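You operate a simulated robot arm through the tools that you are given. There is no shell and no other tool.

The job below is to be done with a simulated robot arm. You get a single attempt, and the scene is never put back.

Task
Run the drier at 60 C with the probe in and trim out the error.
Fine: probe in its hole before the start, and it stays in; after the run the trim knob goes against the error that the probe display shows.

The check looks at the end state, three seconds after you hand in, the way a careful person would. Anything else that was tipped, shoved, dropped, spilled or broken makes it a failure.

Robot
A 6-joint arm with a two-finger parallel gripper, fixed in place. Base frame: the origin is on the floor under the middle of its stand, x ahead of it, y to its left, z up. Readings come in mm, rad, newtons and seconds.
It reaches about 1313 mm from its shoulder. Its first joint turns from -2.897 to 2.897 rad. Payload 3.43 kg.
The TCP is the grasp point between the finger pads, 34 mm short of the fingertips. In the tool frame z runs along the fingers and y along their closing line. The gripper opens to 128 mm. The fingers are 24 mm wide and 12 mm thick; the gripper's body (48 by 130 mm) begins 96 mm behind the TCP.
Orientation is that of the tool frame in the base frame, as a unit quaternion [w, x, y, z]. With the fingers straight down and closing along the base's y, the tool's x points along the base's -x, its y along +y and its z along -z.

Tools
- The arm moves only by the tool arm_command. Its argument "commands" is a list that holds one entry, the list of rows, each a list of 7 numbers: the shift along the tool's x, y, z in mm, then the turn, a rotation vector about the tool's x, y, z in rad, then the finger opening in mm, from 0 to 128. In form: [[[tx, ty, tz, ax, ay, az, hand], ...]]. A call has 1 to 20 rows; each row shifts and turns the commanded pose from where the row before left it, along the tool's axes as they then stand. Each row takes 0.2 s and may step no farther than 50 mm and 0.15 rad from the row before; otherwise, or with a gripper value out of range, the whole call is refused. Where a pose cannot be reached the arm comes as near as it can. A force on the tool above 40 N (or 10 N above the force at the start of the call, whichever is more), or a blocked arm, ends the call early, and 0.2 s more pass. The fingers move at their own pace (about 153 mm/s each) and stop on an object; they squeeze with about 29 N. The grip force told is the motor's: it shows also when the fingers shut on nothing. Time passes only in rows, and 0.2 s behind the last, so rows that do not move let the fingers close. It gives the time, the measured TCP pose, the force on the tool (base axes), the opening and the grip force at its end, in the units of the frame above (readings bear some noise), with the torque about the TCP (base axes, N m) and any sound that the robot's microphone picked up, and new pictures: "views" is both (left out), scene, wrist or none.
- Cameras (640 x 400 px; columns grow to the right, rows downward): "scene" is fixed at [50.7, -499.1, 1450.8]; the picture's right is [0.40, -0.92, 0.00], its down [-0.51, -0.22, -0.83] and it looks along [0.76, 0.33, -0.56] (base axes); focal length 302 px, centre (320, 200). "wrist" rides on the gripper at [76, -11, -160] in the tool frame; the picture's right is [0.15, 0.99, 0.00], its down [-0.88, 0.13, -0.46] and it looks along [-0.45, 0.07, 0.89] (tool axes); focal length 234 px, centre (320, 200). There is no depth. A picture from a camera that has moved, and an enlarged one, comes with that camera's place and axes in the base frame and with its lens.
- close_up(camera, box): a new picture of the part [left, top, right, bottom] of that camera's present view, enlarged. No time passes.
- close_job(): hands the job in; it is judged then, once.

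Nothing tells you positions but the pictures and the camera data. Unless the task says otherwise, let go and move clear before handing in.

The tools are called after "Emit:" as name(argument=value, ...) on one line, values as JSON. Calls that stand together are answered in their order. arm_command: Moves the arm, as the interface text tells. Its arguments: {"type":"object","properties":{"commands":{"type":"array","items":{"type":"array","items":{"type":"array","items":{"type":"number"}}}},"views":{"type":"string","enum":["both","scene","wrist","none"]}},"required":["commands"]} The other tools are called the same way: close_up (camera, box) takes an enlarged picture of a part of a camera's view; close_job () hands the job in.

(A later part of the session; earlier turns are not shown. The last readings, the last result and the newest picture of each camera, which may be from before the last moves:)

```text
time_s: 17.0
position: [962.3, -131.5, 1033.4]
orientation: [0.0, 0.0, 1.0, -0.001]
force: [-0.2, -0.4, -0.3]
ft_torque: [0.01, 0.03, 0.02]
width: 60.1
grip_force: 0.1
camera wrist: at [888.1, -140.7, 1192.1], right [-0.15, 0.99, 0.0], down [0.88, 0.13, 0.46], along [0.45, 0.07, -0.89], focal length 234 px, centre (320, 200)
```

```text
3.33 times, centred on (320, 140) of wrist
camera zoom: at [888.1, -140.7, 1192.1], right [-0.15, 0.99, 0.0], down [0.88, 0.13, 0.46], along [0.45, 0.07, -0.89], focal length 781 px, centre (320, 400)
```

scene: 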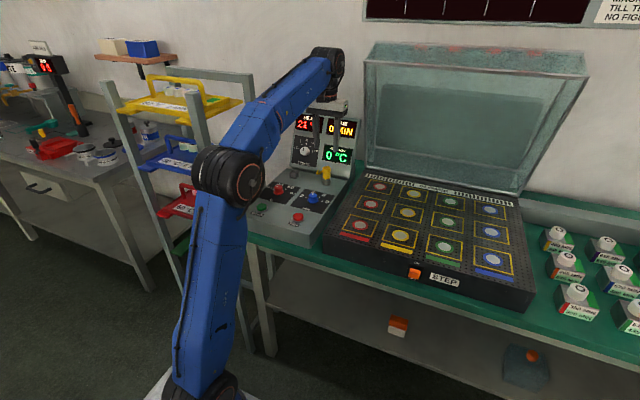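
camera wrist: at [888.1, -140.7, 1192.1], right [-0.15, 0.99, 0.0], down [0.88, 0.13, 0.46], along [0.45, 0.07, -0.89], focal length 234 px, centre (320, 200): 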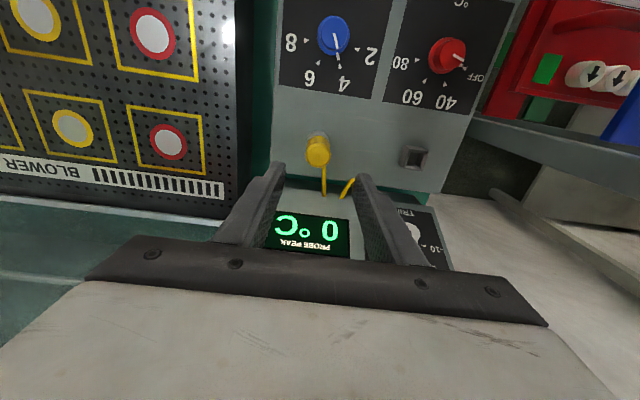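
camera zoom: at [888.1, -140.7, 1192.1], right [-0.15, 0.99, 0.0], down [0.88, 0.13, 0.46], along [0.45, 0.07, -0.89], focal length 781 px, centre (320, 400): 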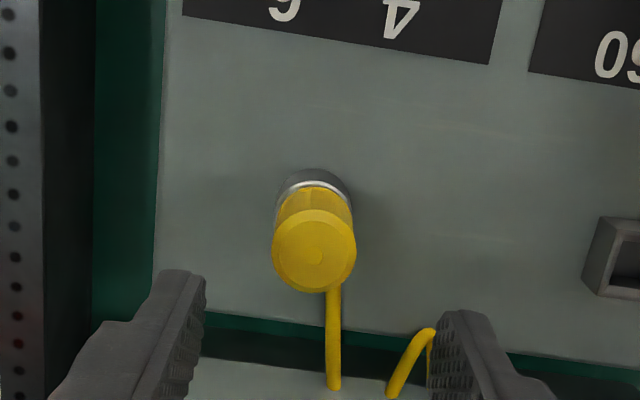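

Emit:
close_up(camera="scene", box=[310, 155, 342, 190])

```text
11.43 times, centred on (326, 172) of scene
camera zoom: at [50.7, -499.1, 1450.8], right [0.4, -0.92, 0.0], down [-0.51, -0.22, -0.83], along [0.76, 0.33, -0.56], focal length 3455 px, centre (251, 514)
```

zoom: 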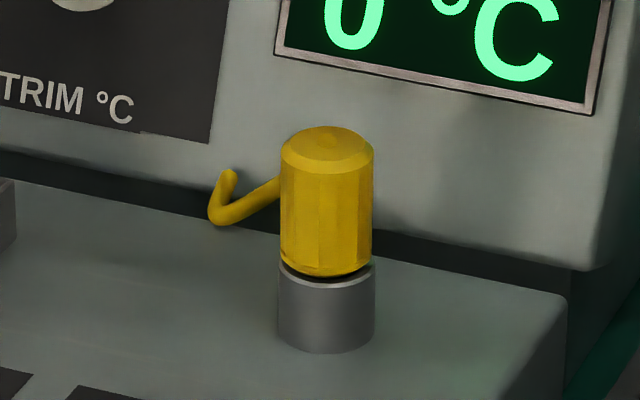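

The probe is standing upright and seated in its tube. Next is the °C knob: I'll move above it at about (841, 3.4) and check alignment.

Emit:
arm_command(commands=[[[30.5, 33.8, 0, 0, 0, 0, 60], [30.5, 33.8, 0, 0, 0, 0, 60], [30.5, 33.8, 0, 0, 0, 0, 60], [30.5, 33.8, 0, 0, 0, 0, 60], [0, 0, 35, 0, 0, 0, 60], [0, 0, 35, 0, 0, 0, 60], [0, 0, 0, 0, 0, 0, 60], [0, 0, 0, 0, 0, 0, 60]]], views="wrist")

Emit:
close_up(camera="wrist", box=[220, 90, 420, 215])

Emit:
close_up(camera="scene", box=[240, 140, 330, 230])

```text
time_s: 18.8
position: [843.3, 1.7, 960.9]
orientation: [0.0, 0.0, 1.0, 0.0]
force: [-1.0, 0.5, -0.3]
ft_torque: [-0.01, -0.01, -0.03]
width: 60.1
grip_force: 0.1
camera wrist: at [767.4, -8.1, 1120.4], right [-0.15, 0.99, 0.0], down [0.88, 0.13, 0.46], along [0.45, 0.07, -0.89], focal length 234 px, centre (320, 200)
```

wrist: 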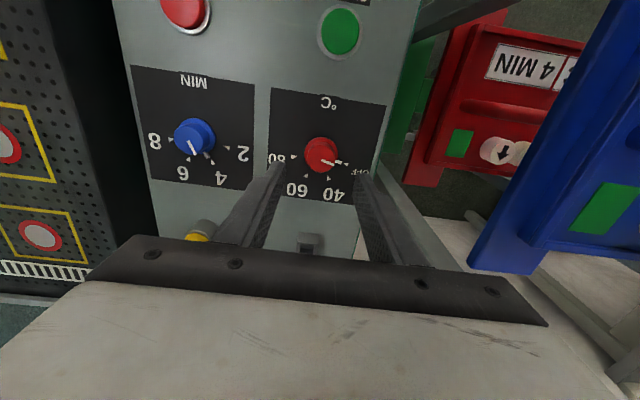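

```text
3.20 times, centred on (320, 152) of wrist
camera zoom: at [767.4, -8.1, 1120.4], right [-0.15, 0.99, 0.0], down [0.88, 0.13, 0.46], along [0.45, 0.07, -0.89], focal length 749 px, centre (320, 352)
```

zoom: 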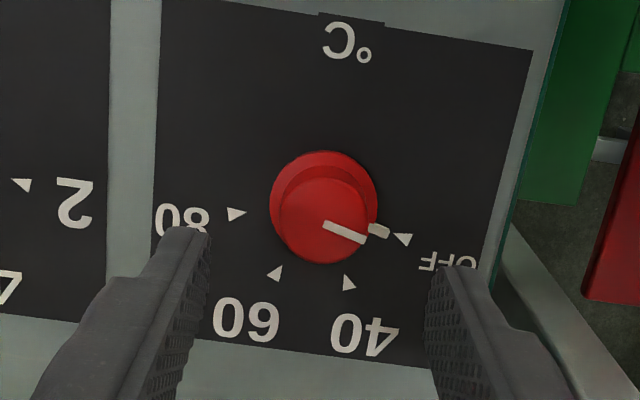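

```text
4.44 times, centred on (285, 185) of scene
camera zoom: at [50.7, -499.1, 1450.8], right [0.4, -0.92, 0.0], down [-0.51, -0.22, -0.83], along [0.76, 0.33, -0.56], focal length 1344 px, centre (476, 267)
```

zoom: 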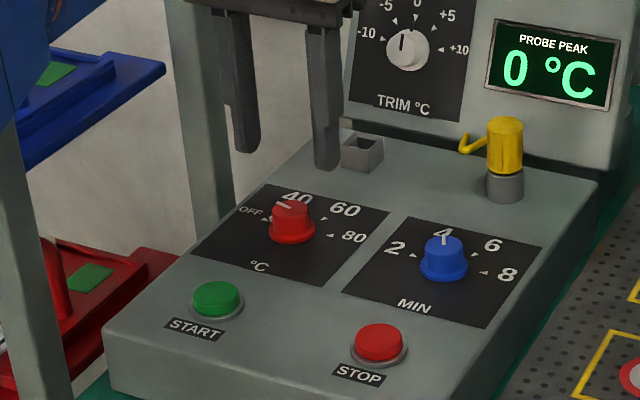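

The red knob's cap centre is about 4 mm nearer and 1 mm left of the tool axis, with its cap top near z 888. I'll centre over it, turn the gripper back about 52° and come down around the cap.

Emit:
arm_command(commands=[[[4.3, 1.0, 0, 0, 0, 0, 60], [0, 0, 0, 0, 0, -0.15, 60], [0, 0, 0, 0, 0, -0.15, 60], [0, 0, 0, 0, 0, -0.15, 60], [0, 0, 0, 0, 0, -0.15, 60], [0, 0, 0, 0, 0, -0.15, 60], [0, 0, 0, 0, 0, -0.15, 60], [0, 0, 15, 0, 0, 0, 60], [0, 0, 0, 0, 0, 0, 60], [0, 0, 0, 0, 0, 0, 60]]], views="wrist")

Emit:
close_up(camera="wrist", box=[220, 90, 420, 215])

Emit:
close_up(camera="scene", box=[240, 140, 330, 230])

```text
time_s: 21.0
position: [839.3, 3.9, 947.5]
orientation: [0.0, -0.435, 0.9, 0.0]
force: [0.1, 0.5, 0.5]
ft_torque: [-0.04, -0.02, 0.0]
width: 59.9
grip_force: 0.1
camera wrist: at [801.1, -61.1, 1106.9], right [-0.87, 0.5, 0.0], down [0.45, 0.77, 0.46], along [0.23, 0.39, -0.89], focal length 234 px, centre (320, 200)
```

wrist: 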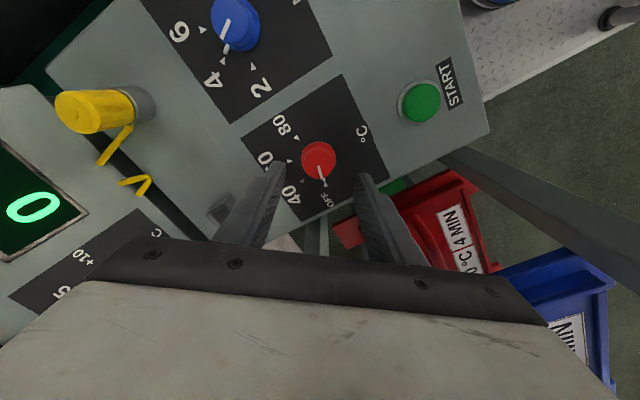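

```text
3.20 times, centred on (320, 152) of wrist
camera zoom: at [801.1, -61.1, 1106.9], right [-0.87, 0.5, 0.0], down [0.45, 0.77, 0.46], along [0.23, 0.39, -0.89], focal length 749 px, centre (320, 352)
```

zoom: 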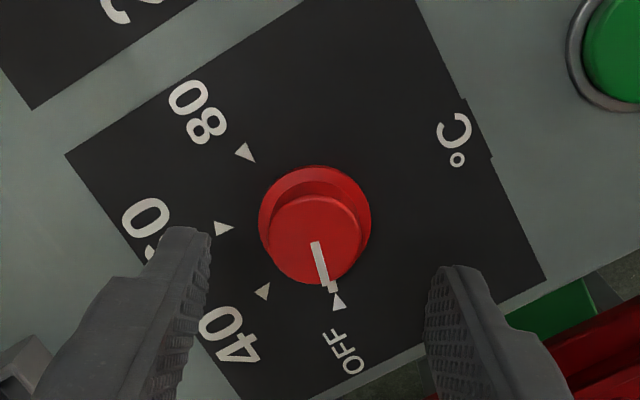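

```text
4.44 times, centred on (285, 185) of scene
camera zoom: at [50.7, -499.1, 1450.8], right [0.4, -0.92, 0.0], down [-0.51, -0.22, -0.83], along [0.76, 0.33, -0.56], focal length 1344 px, centre (476, 267)
```

zoom: 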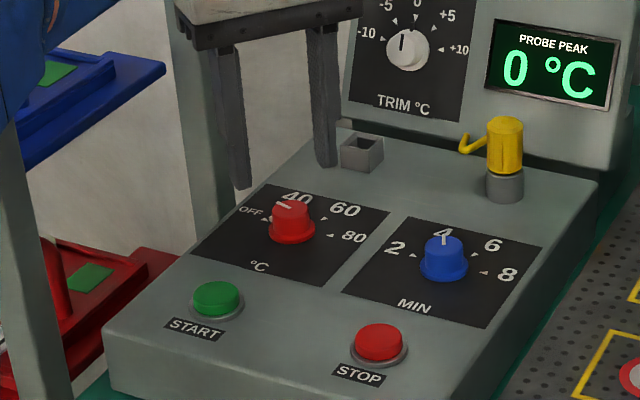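

The tool axis is about 1–1.5 mm off the cap centre, so I'll trim that out and come down with the fingers open around the cap.

Emit:
arm_command(commands=[[[1.5, -0.8, 0, 0, 0, 0, 60], [0, 0, 20, 0, 0, 0, 60], [0, 0, 15, 0, 0, 0, 60], [0, 0, 0, 0, 0, 0, 60], [0, 0, 0, 0, 0, 0, 60]]], views="wrist")

Emit:
close_up(camera="wrist", box=[220, 90, 420, 215])

Emit:
close_up(camera="scene", box=[255, 150, 315, 210])

```text
time_s: 22.2
position: [838.0, 2.4, 912.5]
orientation: [0.0, -0.435, 0.901, 0.0]
force: [-0.4, -0.2, 0.3]
ft_torque: [0.0, 0.01, -0.04]
width: 59.9
grip_force: 0.0
camera wrist: at [799.8, -62.4, 1070.8], right [-0.87, 0.5, 0.0], down [0.45, 0.77, 0.46], along [0.23, 0.39, -0.89], focal length 234 px, centre (320, 200)
```

wrist: 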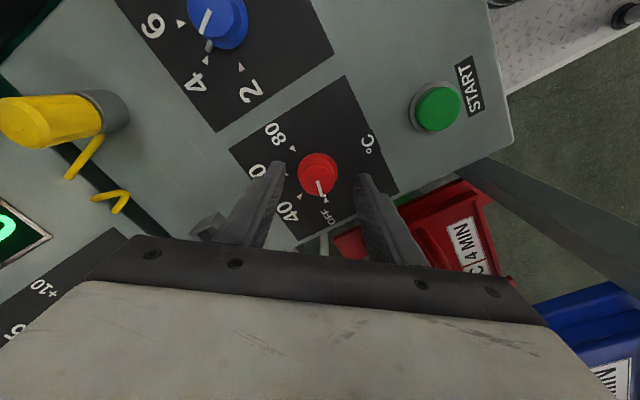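

```text
3.20 times, centred on (320, 152) of wrist
camera zoom: at [799.8, -62.4, 1070.8], right [-0.87, 0.5, 0.0], down [0.45, 0.77, 0.46], along [0.23, 0.39, -0.89], focal length 749 px, centre (320, 352)
```

zoom: 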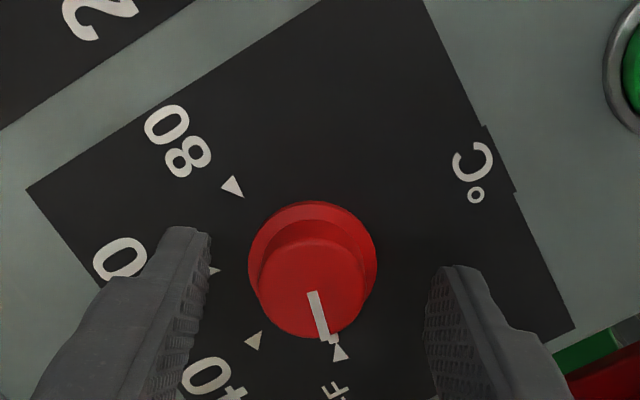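

```text
6.67 times, centred on (285, 180) of scene
camera zoom: at [50.7, -499.1, 1450.8], right [0.4, -0.92, 0.0], down [-0.51, -0.22, -0.83], along [0.76, 0.33, -0.56], focal length 2015 px, centre (553, 333)
```

zoom: 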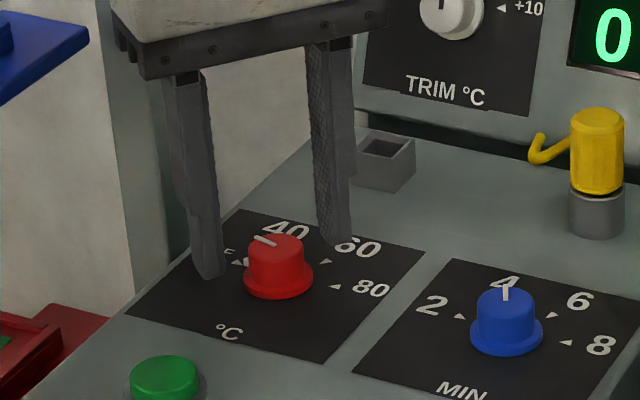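

The cap is still about 1.6 mm off the finger midline. I'll shift by that and then close on the cap.

Emit:
arm_command(commands=[[[1.5, -1.6, 0, 0, 0, 0, 60], [0, 0, 0, 0, 0, 0, 44], [0, 0, 0, 0, 0, 0, 36], [0, 0, 0, 0, 0, 0, 20], [0, 0, 0, 0, 0, 0, 20]]], views="wrist")

Emit:
close_up(camera="wrist", box=[220, 90, 420, 215])

Emit:
close_up(camera="scene", box=[255, 150, 315, 210])

```text
time_s: 23.4
position: [838.3, 1.2, 912.1]
orientation: [0.001, -0.434, 0.901, 0.0]
force: [-0.6, 0.0, 0.3]
ft_torque: [-0.08, -0.08, -0.01]
width: 29.7
grip_force: 44.9
camera wrist: at [800.6, -64.6, 1071.3], right [-0.87, 0.5, 0.0], down [0.45, 0.77, 0.46], along [0.23, 0.39, -0.89], focal length 234 px, centre (320, 200)
```

wrist: 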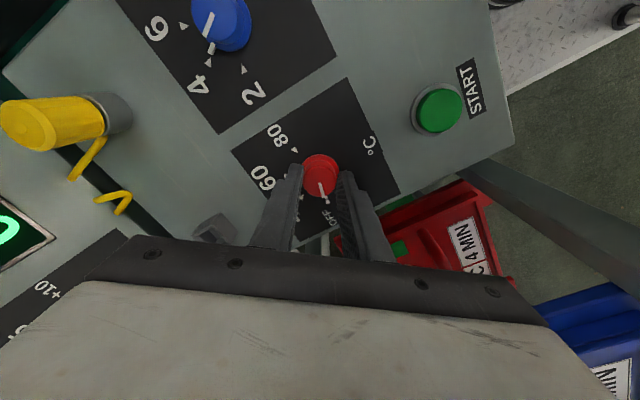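

```text
3.20 times, centred on (320, 152) of wrist
camera zoom: at [800.6, -64.6, 1071.3], right [-0.87, 0.5, 0.0], down [0.45, 0.77, 0.46], along [0.23, 0.39, -0.89], focal length 749 px, centre (320, 352)
```

zoom: 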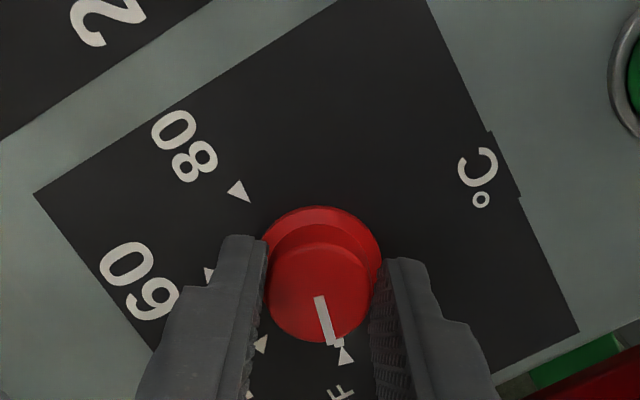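

```text
6.67 times, centred on (285, 180) of scene
camera zoom: at [50.7, -499.1, 1450.8], right [0.4, -0.92, 0.0], down [-0.51, -0.22, -0.83], along [0.76, 0.33, -0.56], focal length 2015 px, centre (553, 333)
```

zoom: 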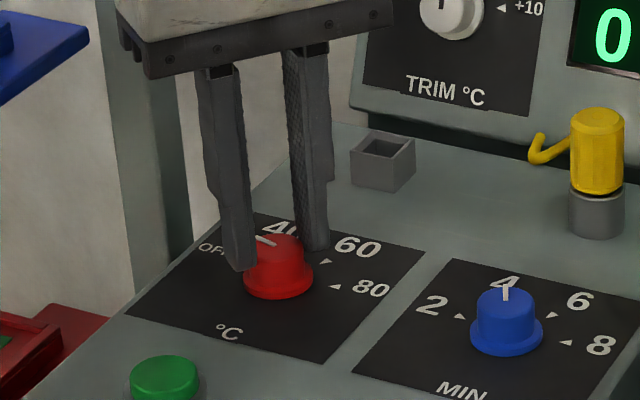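

Gripped on the red cap at 29.7 mm with almost no side load. I'll turn it clockwise half way first and check that it follows.

Emit:
arm_command(commands=[[[0, 0, 0, 0, 0, 0.15, 20], [0, 0, 0, 0, 0, 0.15, 20], [0, 0, 0, 0, 0, 0.15, 20], [0, 0, 0, 0, 0, 0.15, 20], [0, 0, 0, 0, 0, 0.15, 20], [0, 0, 0, 0, 0, 0.15, 20], [0, 0, 0, 0, 0, 0, 20]]], views="wrist")

Emit:
close_up(camera="wrist", box=[220, 90, 420, 215])

```text
time_s: 24.9
position: [837.2, 1.9, 913.6]
orientation: [-0.001, -0.002, 1.0, 0.002]
force: [-7.3, 14.8, -2.5]
ft_torque: [0.56, -0.67, 0.05]
width: 29.8
grip_force: 45.2
stopped in row 7: the force on the tool passed its limit at 41 N (the readings are from after the stop); the commanded pose is now the measured one
camera wrist: at [762.6, -8.0, 1071.5], right [-0.15, 0.99, 0.0], down [0.88, 0.13, 0.45], along [0.45, 0.07, -0.89], focal length 234 px, centre (320, 200)
```

wrist: 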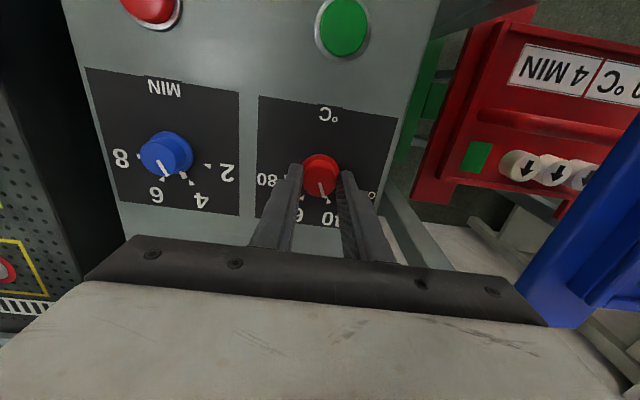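

```text
3.20 times, centred on (320, 152) of wrist
camera zoom: at [762.6, -8.0, 1071.5], right [-0.15, 0.99, 0.0], down [0.88, 0.13, 0.45], along [0.45, 0.07, -0.89], focal length 749 px, centre (320, 352)
```

zoom: 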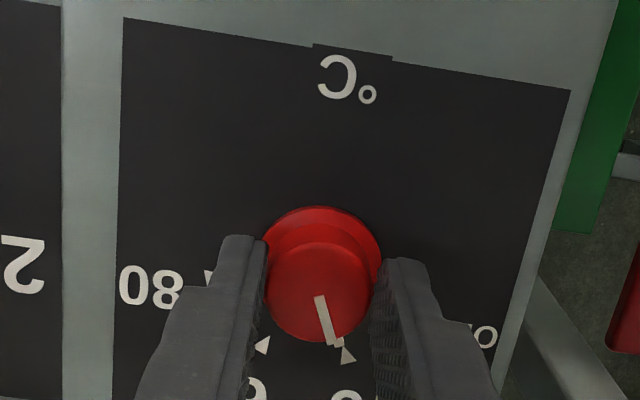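

The knob followed and now points at 40, but a side load built up because the knob axis lies a little forward of the tool axis. I'll let go, recentre about 2 mm forward, and grip again.

Emit:
arm_command(commands=[[[0, 0, 0, 0, 0, 0, 40], [0, 0, 0, 0, 0, 0, 50], [-2.2, 0.6, 0, 0, 0, 0, 50], [0, 0, 0, 0, 0, 0, 50]]], views="wrist")

Emit:
close_up(camera="wrist", box=[270, 120, 370, 215])

Emit:
close_up(camera="scene", box=[255, 150, 315, 210])

```text
time_s: 25.9
position: [839.3, 2.3, 914.2]
orientation: [-0.001, -0.002, 1.0, 0.002]
force: [-0.6, 1.0, -0.4]
ft_torque: [-0.03, 0.0, 0.01]
width: 50.3
grip_force: 0.0
camera wrist: at [764.5, -8.7, 1072.2], right [-0.15, 0.99, 0.0], down [0.88, 0.13, 0.45], along [0.45, 0.07, -0.89], focal length 234 px, centre (320, 200)
```

wrist: 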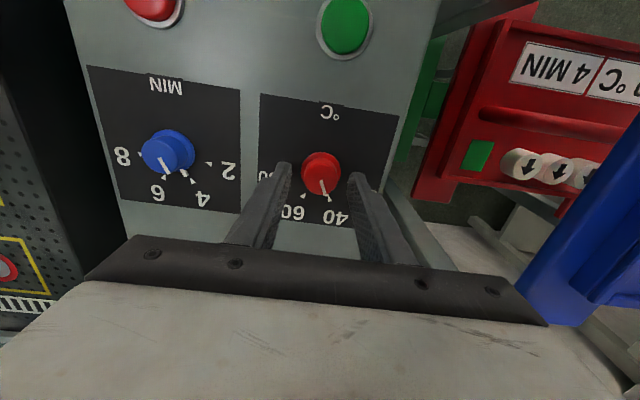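

```text
4.21 times, centred on (320, 168) of wrist
camera zoom: at [764.5, -8.7, 1072.2], right [-0.15, 0.99, 0.0], down [0.88, 0.13, 0.45], along [0.45, 0.07, -0.89], focal length 986 px, centre (320, 337)
```

zoom: 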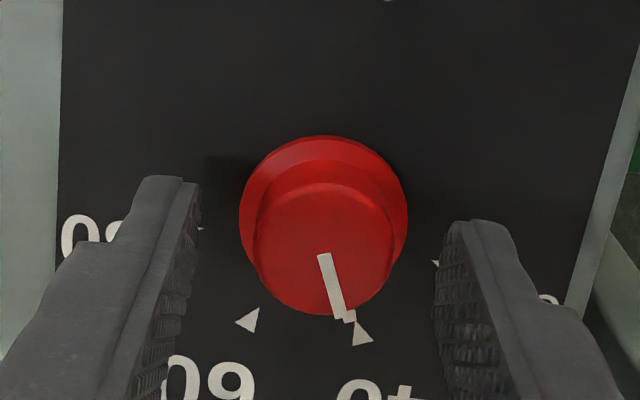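

```text
6.67 times, centred on (285, 180) of scene
camera zoom: at [50.7, -499.1, 1450.8], right [0.4, -0.92, 0.0], down [-0.51, -0.22, -0.83], along [0.76, 0.33, -0.56], focal length 2015 px, centre (553, 333)
```

zoom: 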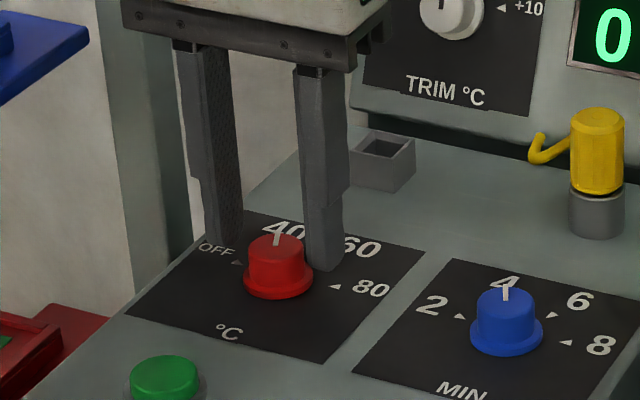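

The knob now sits at the 40 mark. From the two readings I put its axis near (840.3, 3.0), so I'll shift 0.9 mm in y, grip, and turn the remaining ~0.85 rad in small steps.

Emit:
arm_command(commands=[[[0, 0.9, 0, 0, 0, 0, 50], [0, 0, 0, 0, 0, 0, 40], [0, 0, 0, 0, 0, 0, 20], [0, 0, 0, 0, 0, 0, 20], [0, 0, 0, 0, 0, 0.1, 20], [0, 0, 0, 0, 0, 0.1, 20], [0, 0, 0, 0, 0, 0.1, 20]]], views="wrist")

```text
time_s: 27.5
position: [840.8, 2.2, 913.3]
orientation: [0.0, 0.148, 0.989, 0.0]
force: [6.8, 3.9, 15.7]
ft_torque: [0.15, 0.0, 0.0]
width: 29.8
grip_force: 45.0
camera wrist: at [764.3, 15.4, 1072.4], right [0.15, 0.99, 0.0], down [0.88, -0.14, 0.46], along [0.45, -0.07, -0.89], focal length 234 px, centre (320, 200)
```

wrist: 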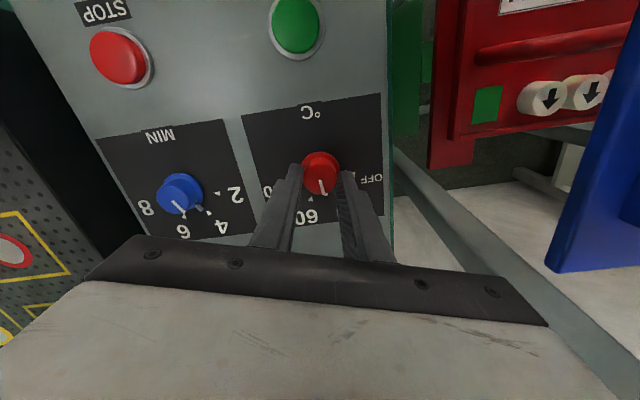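

Emit:
arm_command(commands=[[[0, 0, 0, 0, 0, 0.1, 20], [0, 0, 0, 0, 0, 0.1, 20], [0, 0, 0, 0, 0, 0.1, 20], [0, 0, 0, 0, 0, 0.1, 20]]], views="wrist")

Emit:
close_up(camera="wrist", box=[270, 120, 370, 215])

```text
time_s: 28.5
position: [839.2, 3.5, 913.8]
orientation: [0.001, 0.342, 0.94, 0.001]
force: [7.0, 11.1, 34.8]
ft_torque: [0.73, 0.17, 0.0]
width: 29.6
grip_force: 44.6
camera wrist: at [774.9, 44.3, 1072.4], right [0.52, 0.85, 0.0], down [0.76, -0.47, 0.46], along [0.39, -0.24, -0.89], focal length 234 px, centre (320, 200)
```

wrist: 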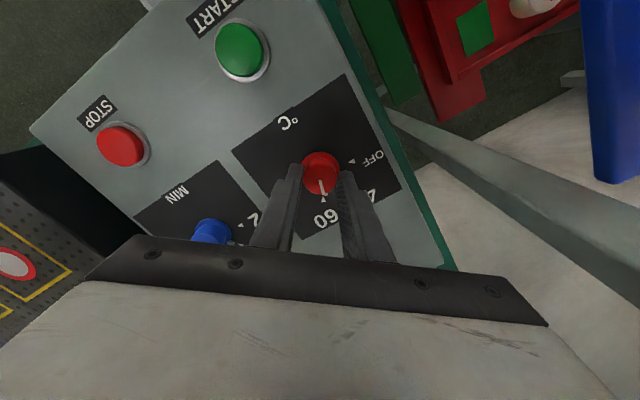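

```text
4.21 times, centred on (320, 168) of wrist
camera zoom: at [774.9, 44.3, 1072.4], right [0.52, 0.85, 0.0], down [0.76, -0.47, 0.46], along [0.39, -0.24, -0.89], focal length 986 px, centre (320, 337)
```

zoom: 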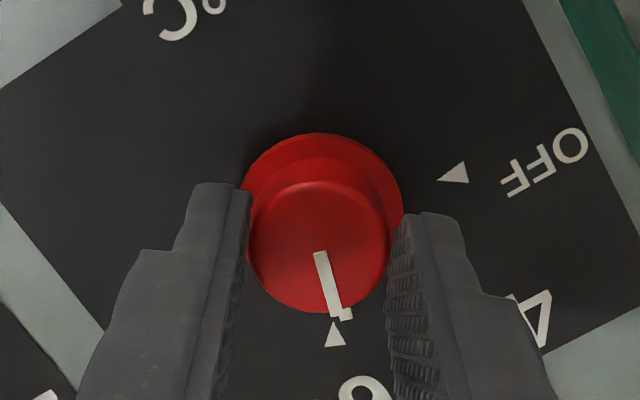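

The pointer is within about 6–8° of the 60 mark, and an upward load has built to 35 N. I'll ease up slightly while finishing the turn.

Emit:
arm_command(commands=[[[0, 0, -1.0, 0, 0, 0.03, 20], [0, 0, -1.0, 0, 0, 0.04, 20], [0, 0, -0.5, 0, 0, 0.04, 20], [0, 0, 0, 0, 0, 0.02, 20]]], views="wrist")

Emit:
close_up(camera="wrist", box=[270, 120, 370, 215])

```text
time_s: 29.5
position: [839.5, 3.0, 913.4]
orientation: [-0.002, 0.402, 0.916, -0.001]
force: [-0.9, 11.9, -6.3]
ft_torque: [0.42, -0.13, -0.01]
width: 29.4
grip_force: 45.3
camera wrist: at [781.6, 52.4, 1072.6], right [0.63, 0.78, 0.0], down [0.69, -0.56, 0.45], along [0.35, -0.29, -0.89], focal length 234 px, centre (320, 200)
```

wrist: 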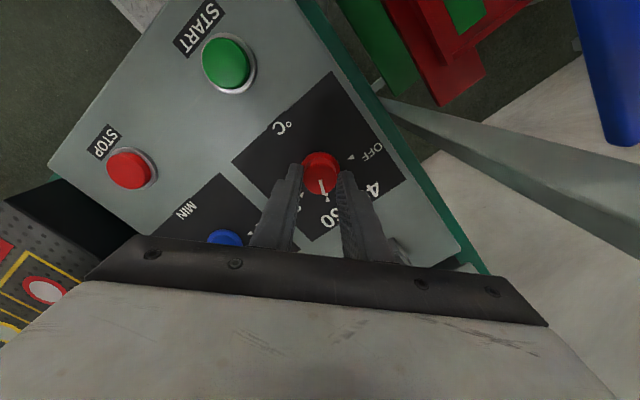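

```text
4.21 times, centred on (320, 168) of wrist
camera zoom: at [781.6, 52.4, 1072.6], right [0.63, 0.78, 0.0], down [0.69, -0.56, 0.45], along [0.35, -0.29, -0.89], focal length 986 px, centre (320, 337)
```

zoom: 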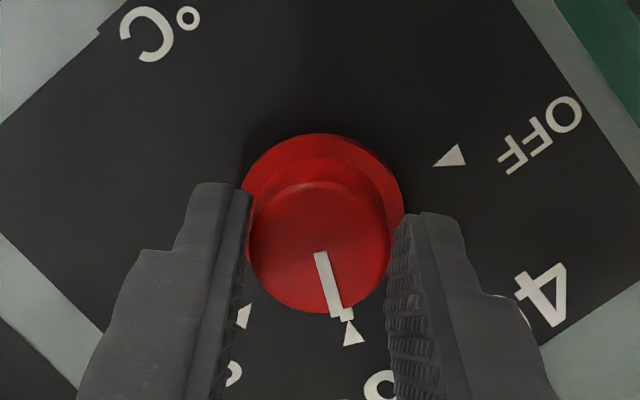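

The pointer now lines up with the 60 mark. I'll open the fingers and rise clear.

Emit:
arm_command(commands=[[[0, 0, 0.4, 0, 0, 0, 20], [0, 0, 0, 0, 0, 0, 40], [0, 0, 0, 0, 0, 0, 50], [0, 0, 0, 0, 0, 0, 50], [0, 0, -20, 0, 0, 0, 50], [0, 0, -40, 0, 0, 0, 50], [0, 0, 0, 0, 0, 0, 50]]], views="wrist")

Emit:
close_up(camera="wrist", box=[220, 90, 420, 215])

Emit:
close_up(camera="scene", box=[240, 100, 350, 220])

```text
time_s: 31.1
position: [843.4, 5.2, 977.4]
orientation: [-0.001, 0.402, 0.916, 0.0]
force: [0.1, -0.6, -0.2]
ft_torque: [-0.01, -0.04, 0.03]
width: 50.1
grip_force: 0.1
camera wrist: at [784.6, 54.2, 1136.2], right [0.63, 0.78, 0.0], down [0.69, -0.56, 0.45], along [0.35, -0.29, -0.89], focal length 234 px, centre (320, 200)
```

wrist: 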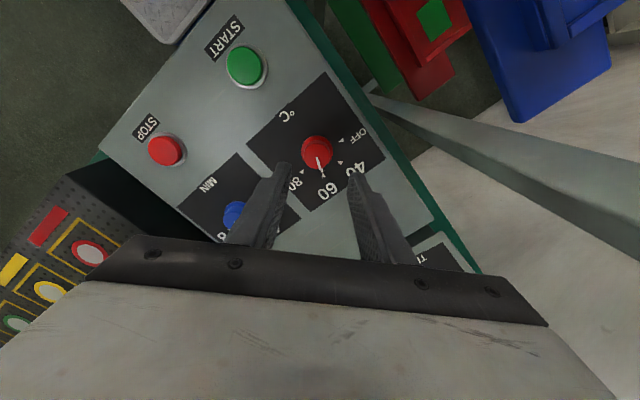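

```text
3.20 times, centred on (320, 152) of wrist
camera zoom: at [784.6, 54.2, 1136.2], right [0.63, 0.78, 0.0], down [0.69, -0.56, 0.45], along [0.35, -0.29, -0.89], focal length 749 px, centre (320, 352)
```

zoom: 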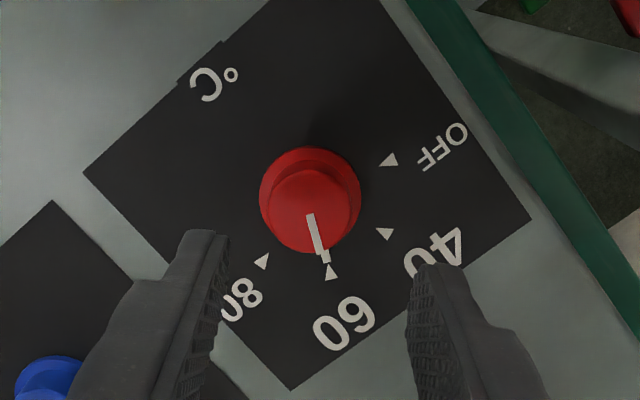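

```text
3.33 times, centred on (295, 160) of scene
camera zoom: at [50.7, -499.1, 1450.8], right [0.4, -0.92, 0.0], down [-0.51, -0.22, -0.83], along [0.76, 0.33, -0.56], focal length 1008 px, centre (403, 333)
```

zoom: 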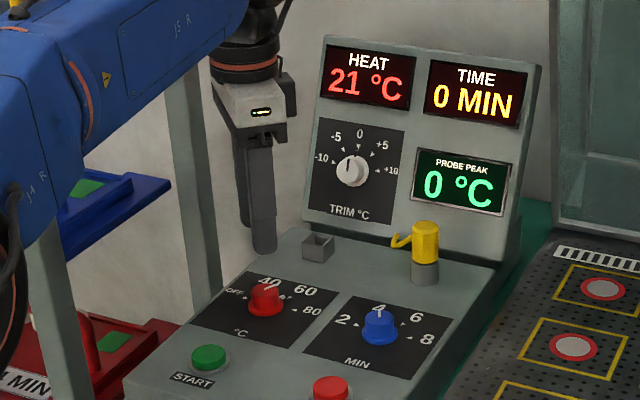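

The °C knob reads 60. The next target is the START button near (720, 2): I'll square up the tool, move above it with the fingers closed and check alignment.

Emit:
arm_command(commands=[[[0, 0, 0, 0, 0, -0.138, 40], [0, 0, 0, 0, 0, -0.138, 20], [0, 0, 0, 0, 0, -0.138, 5], [0, 0, 0, 0, 0, -0.138, 0], [0, 0, 0, 0, 0, -0.138, 0], [0, 0, 0, 0, 0, -0.138, 0], [41.3, -1.2, 0, 0, 0, 0, 0], [41.3, -1.2, 0, 0, 0, 0, 0], [41.3, -1.2, 0, 0, 0, 0, 0], [0, 0, 15, 0, 0, 0, 0], [0, 0, 0, 0, 0, 0, 0], [0, 0, 0, 0, 0, 0, 0]]], views="both")

Emit:
close_up(camera="wrist", box=[220, 60, 420, 215])

Emit:
close_up(camera="scene", box=[230, 160, 320, 250])

```text
time_s: 33.7
position: [715.6, -2.5, 958.1]
orientation: [-0.001, 0.0, 1.0, 0.001]
force: [-0.2, 0.2, -0.1]
ft_torque: [0.0, -0.02, 0.01]
width: 0.2
grip_force: 29.3
camera wrist: at [642.0, -11.3, 1116.6], right [-0.15, 0.99, 0.0], down [0.88, 0.13, 0.45], along [0.45, 0.07, -0.89], focal length 234 px, centre (320, 200)
```

scene: 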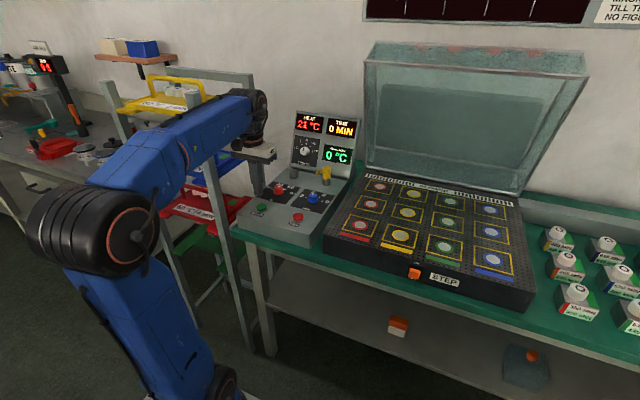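
wrist: 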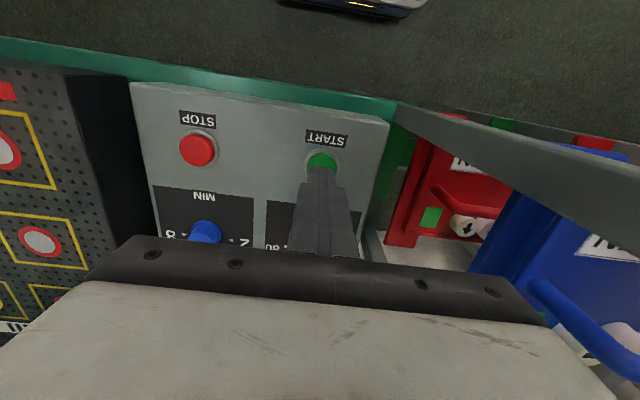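

```text
2.58 times, centred on (320, 138) of wrist
camera zoom: at [642.0, -11.3, 1116.6], right [-0.15, 0.99, 0.0], down [0.88, 0.13, 0.45], along [0.45, 0.07, -0.89], focal length 604 px, centre (320, 361)
```

zoom: 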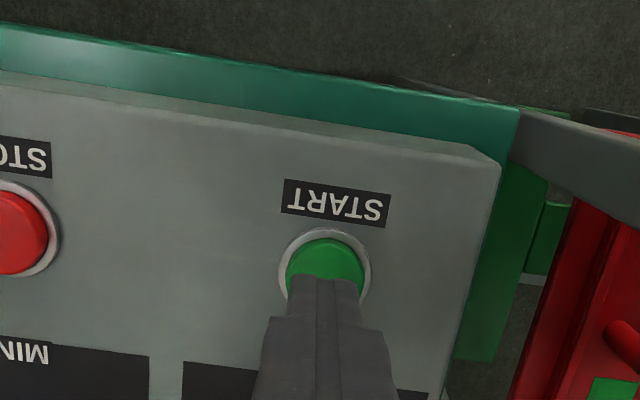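

```text
4.44 times, centred on (275, 205) of scene
camera zoom: at [50.7, -499.1, 1450.8], right [0.4, -0.92, 0.0], down [-0.51, -0.22, -0.83], along [0.76, 0.33, -0.56], focal length 1344 px, centre (520, 178)
```

zoom: 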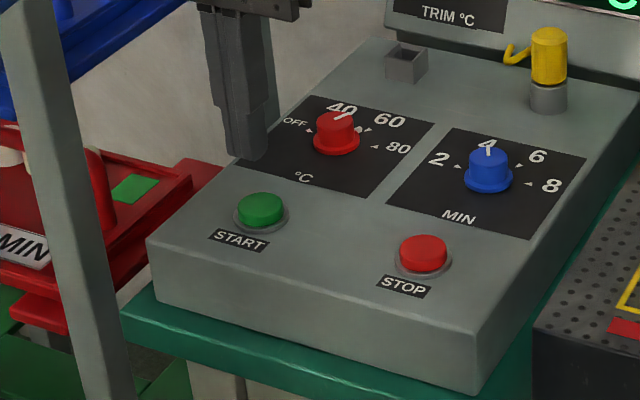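

START is centred near (723, 3), with its cap top at about z 875. I'll shift over it and come down close.

Emit:
arm_command(commands=[[[-5, 3, 0, 0, 0, 0, 0], [0, 0, 25, 0, 0, 0, 0], [0, 0, 12, 0, 0, 0, 0], [0, 0, 0, 0, 0, 0, 0]]], views="wrist")

Emit:
close_up(camera="wrist", box=[260, 90, 380, 200])

Emit:
close_up(camera="scene", box=[240, 185, 290, 225])

```text
time_s: 34.7
position: [719.3, 0.7, 922.4]
orientation: [0.0, 0.0, 1.0, 0.0]
force: [-0.2, -0.5, -1.0]
ft_torque: [0.0, 0.01, 0.01]
width: 0.0
grip_force: 28.9
camera wrist: at [645.1, -9.1, 1081.0], right [-0.15, 0.99, 0.0], down [0.88, 0.13, 0.45], along [0.45, 0.07, -0.89], focal length 234 px, centre (320, 200)
```

wrist: 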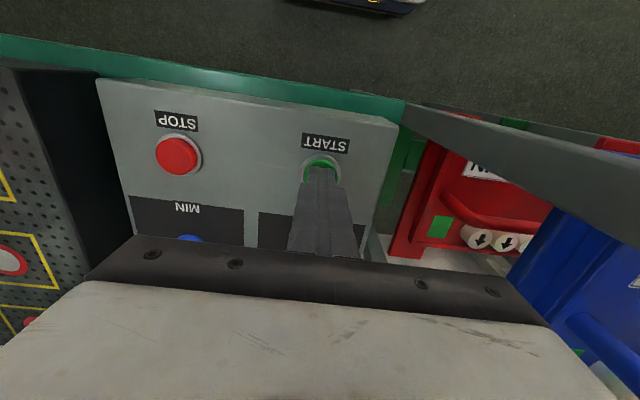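

```text
3.64 times, centred on (320, 145) of wrist
camera zoom: at [645.1, -9.1, 1081.0], right [-0.15, 0.99, 0.0], down [0.88, 0.13, 0.45], along [0.45, 0.07, -0.89], focal length 852 px, centre (320, 400)
```

zoom: 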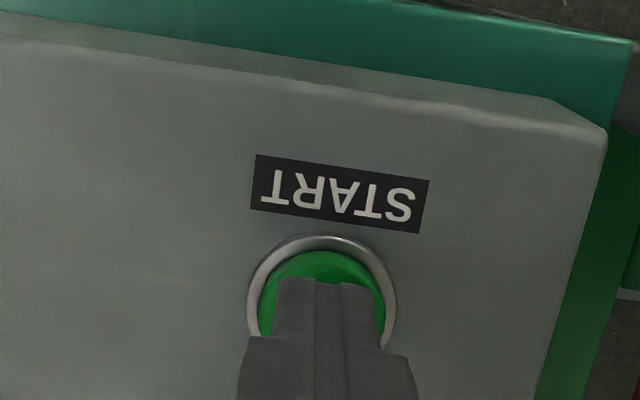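

```text
10.00 times, centred on (265, 205) of scene
camera zoom: at [50.7, -499.1, 1450.8], right [0.4, -0.92, 0.0], down [-0.51, -0.22, -0.83], along [0.76, 0.33, -0.56], focal length 3023 px, centre (870, 150)
```

zoom: 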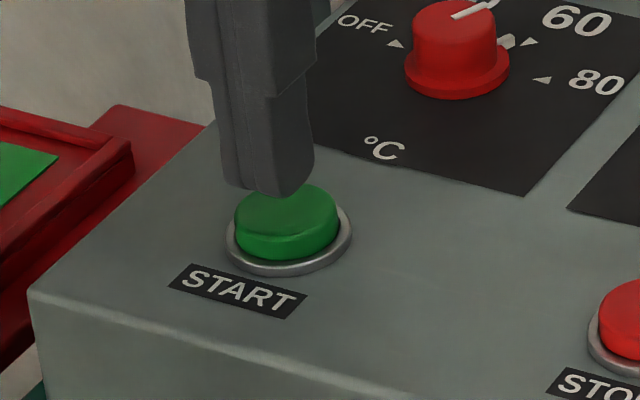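

The closed fingertips are over the START cap. I'll press down in small steps.

Emit:
arm_command(commands=[[[0, 0, 4, 0, 0, 0, 0], [0, 0, 4, 0, 0, 0, 0], [0, 0, 3, 0, 0, 0, 0], [0, 0, 2, 0, 0, 0, 0]]], views="scene")

Emit:
close_up(camera="scene", box=[240, 100, 350, 220])

```text
time_s: 35.7
position: [718.8, 1.0, 909.6]
orientation: [-0.001, -0.001, 1.0, 0.001]
force: [0.0, -1.1, -0.9]
ft_torque: [0.01, -0.02, 0.02]
width: 0.1
grip_force: 28.7
```

scene: 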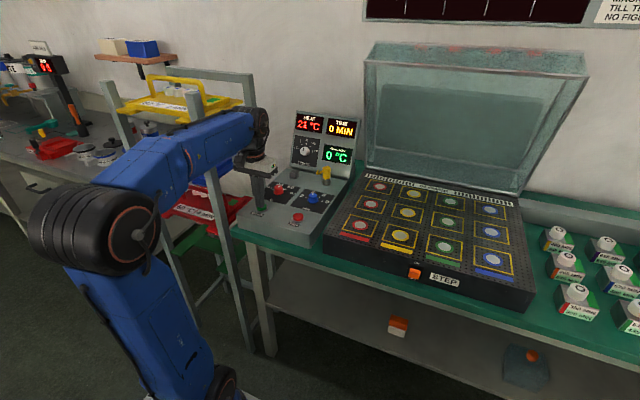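

```text
3.33 times, centred on (295, 160) of scene
camera zoom: at [50.7, -499.1, 1450.8], right [0.4, -0.92, 0.0], down [-0.51, -0.22, -0.83], along [0.76, 0.33, -0.56], focal length 1008 px, centre (403, 333)
```

zoom: 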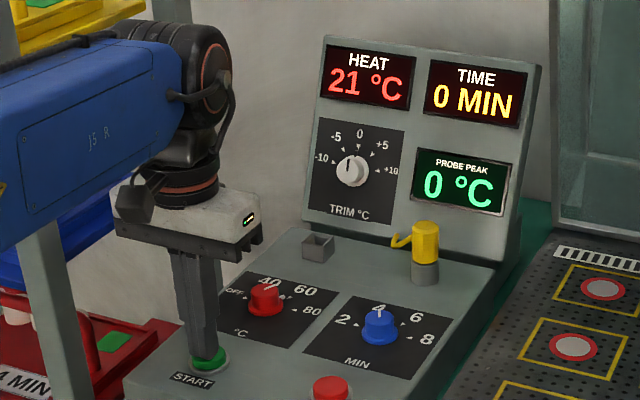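

No contact yet, so I'll go on pressing in small steps.

Emit:
arm_command(commands=[[[0, 0, 2, 0, 0, 0, 0], [0, 0, 2, 0, 0, 0, 0]]], views="none")

Emit:
close_up(camera="scene", box=[240, 100, 350, 220])

```text
time_s: 36.3
position: [720.4, 1.4, 906.1]
orientation: [-0.002, -0.001, 1.0, 0.001]
force: [-0.1, 0.4, -0.5]
ft_torque: [-0.04, -0.02, 0.0]
width: 0.0
grip_force: 29.0
```

```text
3.33 times, centred on (295, 160) of scene
camera zoom: at [50.7, -499.1, 1450.8], right [0.4, -0.92, 0.0], down [-0.51, -0.22, -0.83], along [0.76, 0.33, -0.56], focal length 1008 px, centre (403, 333)
```

zoom: 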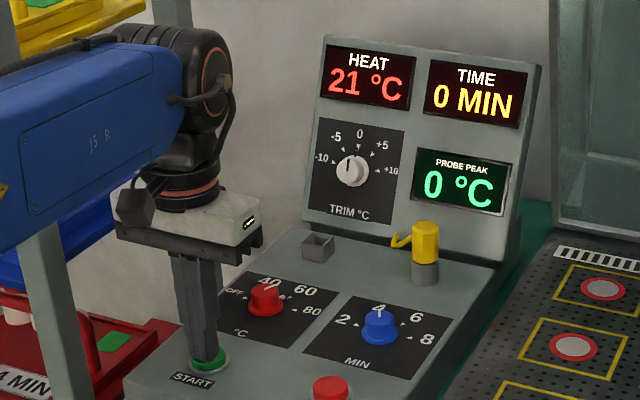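

Emit:
arm_command(commands=[[[0, 0, 2, 0, 0, 0, 0], [0, 0, 2, 0, 0, 0, 0]]], views="wrist")

Emit:
close_up(camera="scene", box=[240, 100, 350, 220])

Emit:
close_up(camera="scene", box=[240, 185, 290, 225])

```text
time_s: 36.9
position: [720.5, 2.0, 902.6]
orientation: [-0.001, -0.001, 1.0, 0.001]
force: [1.8, 0.6, 6.1]
ft_torque: [0.03, -0.08, -0.01]
width: 0.0
grip_force: 28.8
heard: click
camera wrist: at [644.8, -8.2, 1061.7], right [-0.15, 0.99, 0.0], down [0.88, 0.13, 0.46], along [0.45, 0.07, -0.89], focal length 234 px, centre (320, 200)
```

wrist: 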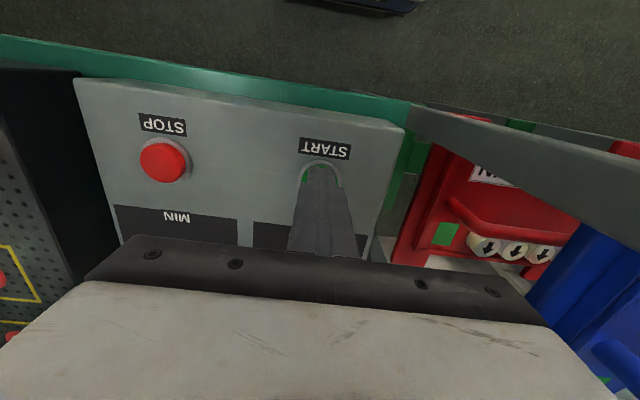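

```text
3.33 times, centred on (295, 160) of scene
camera zoom: at [50.7, -499.1, 1450.8], right [0.4, -0.92, 0.0], down [-0.51, -0.22, -0.83], along [0.76, 0.33, -0.56], focal length 1008 px, centre (403, 333)
```

zoom: 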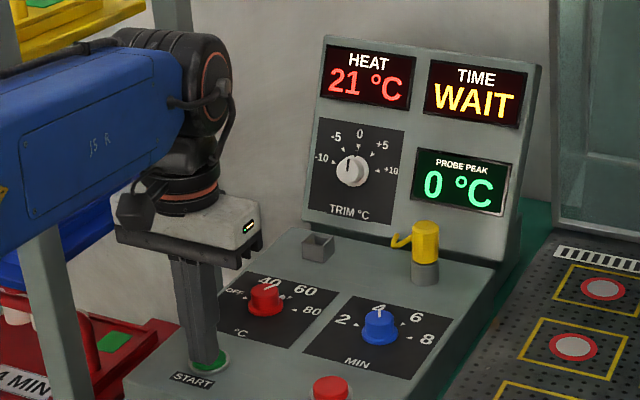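

```text
10.00 times, centred on (265, 205) of scene
camera zoom: at [50.7, -499.1, 1450.8], right [0.4, -0.92, 0.0], down [-0.51, -0.22, -0.83], along [0.76, 0.33, -0.56], focal length 3023 px, centre (870, 150)
```

zoom: 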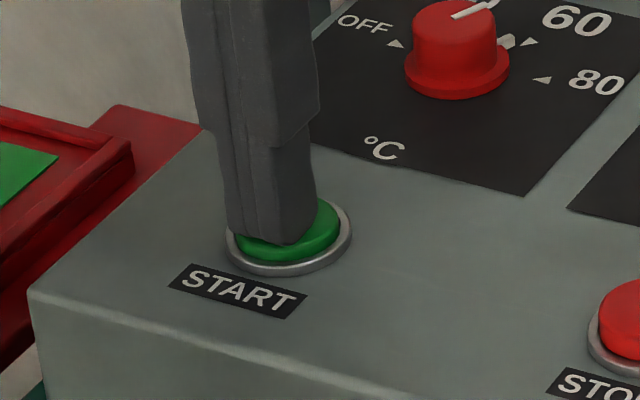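

The START click was heard and the display shows WAIT while heating. I'll lift off the button and let time pass, well clear.

Emit:
arm_command(commands=[[[0, 0, -10, 0, 0, 0, 0], [0, 0, -40, 0, 0, 0, 0], [0, 0, -40, 0, 0, 0, 0], [0, 0, -40, 0, 0, 0, 0], [0, 0, 0, 0, 0, 0, 0], [0, 0, 0, 0, 0, 0, 0], [0, 0, 0, 0, 0, 0, 0], [0, 0, 0, 0, 0, 0, 0]]], views="none")

Emit:
close_up(camera="scene", box=[240, 100, 350, 220])

```text
time_s: 38.7
position: [721.1, -0.8, 1033.6]
orientation: [-0.001, -0.001, 1.0, 0.0]
force: [-0.6, 0.1, -0.7]
ft_torque: [-0.01, 0.03, 0.02]
width: 0.0
grip_force: 29.3
```

```text
3.33 times, centred on (295, 160) of scene
camera zoom: at [50.7, -499.1, 1450.8], right [0.4, -0.92, 0.0], down [-0.51, -0.22, -0.83], along [0.76, 0.33, -0.56], focal length 1008 px, centre (403, 333)
```

zoom: 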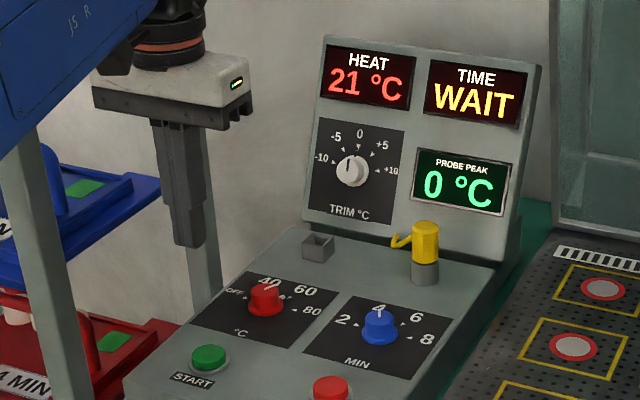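

Emit:
arm_command(commands=[[[0, 0, 0, 0, 0, 0, 0], [0, 0, 0, 0, 0, 0, 0], [0, 0, 0, 0, 0, 0, 0], [0, 0, 0, 0, 0, 0, 0], [0, 0, 0, 0, 0, 0, 0], [0, 0, 0, 0, 0, 0, 0], [0, 0, 0, 0, 0, 0, 0], [0, 0, 0, 0, 0, 0, 0], [0, 0, 0, 0, 0, 0, 0], [0, 0, 0, 0, 0, 0, 0]]], views="none")

Emit:
close_up(camera="scene", box=[280, 100, 370, 190])

```text
time_s: 40.9
position: [720.9, -0.1, 1032.4]
orientation: [0.0, -0.001, 1.0, 0.001]
force: [-1.0, -0.1, 0.3]
ft_torque: [-0.03, -0.01, -0.01]
width: 0.1
grip_force: 29.1
```

```text
4.44 times, centred on (325, 145) of scene
camera zoom: at [50.7, -499.1, 1450.8], right [0.4, -0.92, 0.0], down [-0.51, -0.22, -0.83], along [0.76, 0.33, -0.56], focal length 1344 px, centre (298, 444)
```

zoom: 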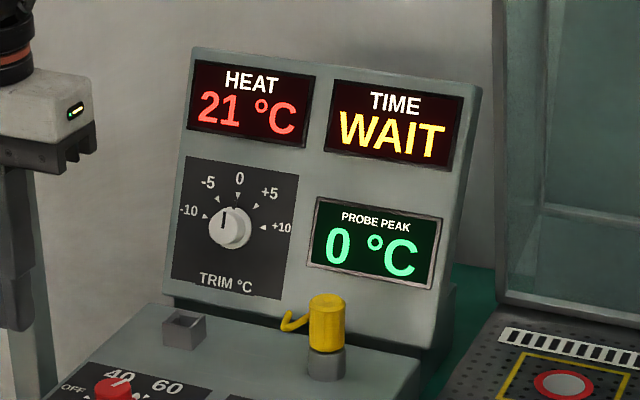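

HEAT still reads 21 °C with WAIT showing. I'll allow some more time and then look at the whole scene again.

Emit:
arm_command(commands=[[[0, 0, 0, 0, 0, 0, 0], [0, 0, 0, 0, 0, 0, 0], [0, 0, 0, 0, 0, 0, 0], [0, 0, 0, 0, 0, 0, 0], [0, 0, 0, 0, 0, 0, 0], [0, 0, 0, 0, 0, 0, 0], [0, 0, 0, 0, 0, 0, 0], [0, 0, 0, 0, 0, 0, 0], [0, 0, 0, 0, 0, 0, 0], [0, 0, 0, 0, 0, 0, 0], [0, 0, 0, 0, 0, 0, 0], [0, 0, 0, 0, 0, 0, 0], [0, 0, 0, 0, 0, 0, 0], [0, 0, 0, 0, 0, 0, 0], [0, 0, 0, 0, 0, 0, 0], [0, 0, 0, 0, 0, 0, 0], [0, 0, 0, 0, 0, 0, 0], [0, 0, 0, 0, 0, 0, 0], [0, 0, 0, 0, 0, 0, 0], [0, 0, 0, 0, 0, 0, 0]]], views="scene")

Emit:
close_up(camera="scene", box=[280, 100, 370, 190])

Emit:
close_up(camera="scene", box=[380, 230, 500, 310])

Emit:
close_up(camera="scene", box=[350, 20, 600, 200])

```text
time_s: 45.1
position: [719.7, 1.8, 1032.6]
orientation: [-0.001, 0.0, 1.0, 0.001]
force: [-0.1, -0.2, 0.3]
ft_torque: [0.0, -0.02, -0.01]
width: 0.1
grip_force: 28.9
```

scene: 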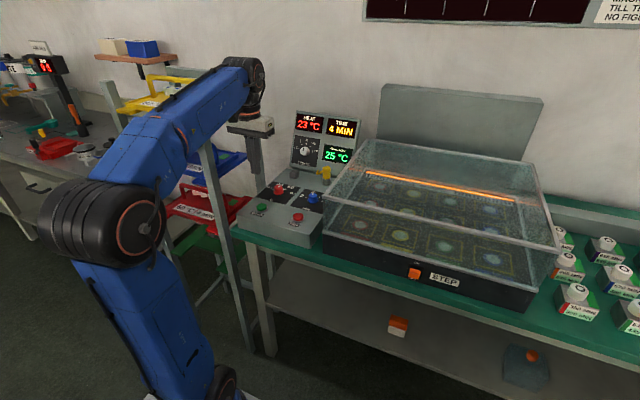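

```text
4.44 times, centred on (325, 145) of scene
camera zoom: at [50.7, -499.1, 1450.8], right [0.4, -0.92, 0.0], down [-0.51, -0.22, -0.83], along [0.76, 0.33, -0.56], focal length 1344 px, centre (298, 444)
```

zoom: 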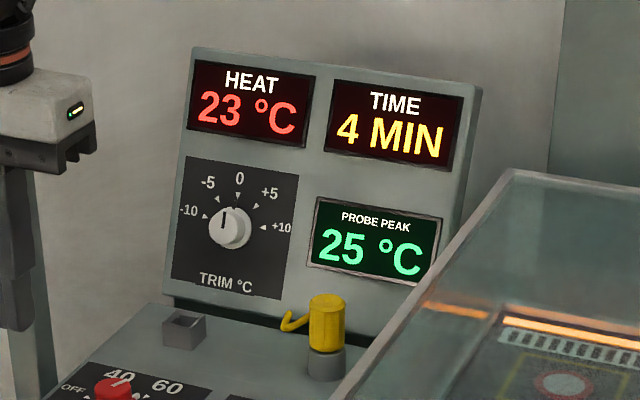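

```text
5.00 times, centred on (440, 270) of scene
camera zoom: at [50.7, -499.1, 1450.8], right [0.4, -0.92, 0.0], down [-0.51, -0.22, -0.83], along [0.76, 0.33, -0.56], focal length 1512 px, centre (-280, -150)
```

zoom: 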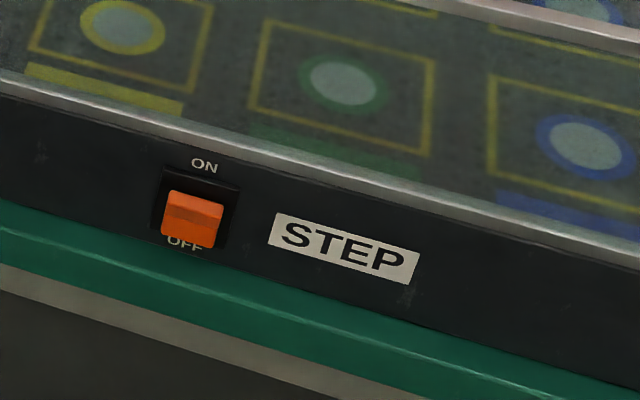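

```text
2.22 times, centred on (475, 110) of scene
camera zoom: at [50.7, -499.1, 1450.8], right [0.4, -0.92, 0.0], down [-0.51, -0.22, -0.83], along [0.76, 0.33, -0.56], focal length 672 px, centre (-24, 400)
```

zoom: 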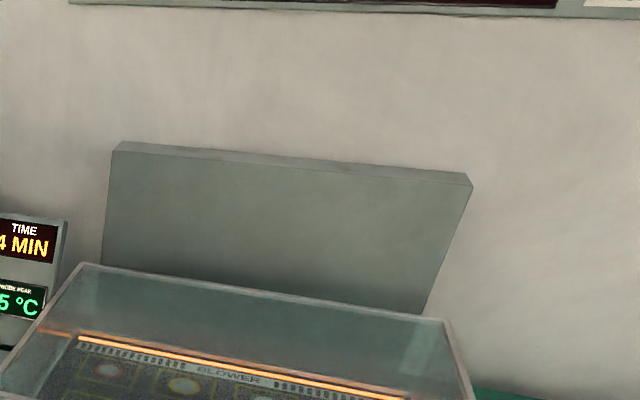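

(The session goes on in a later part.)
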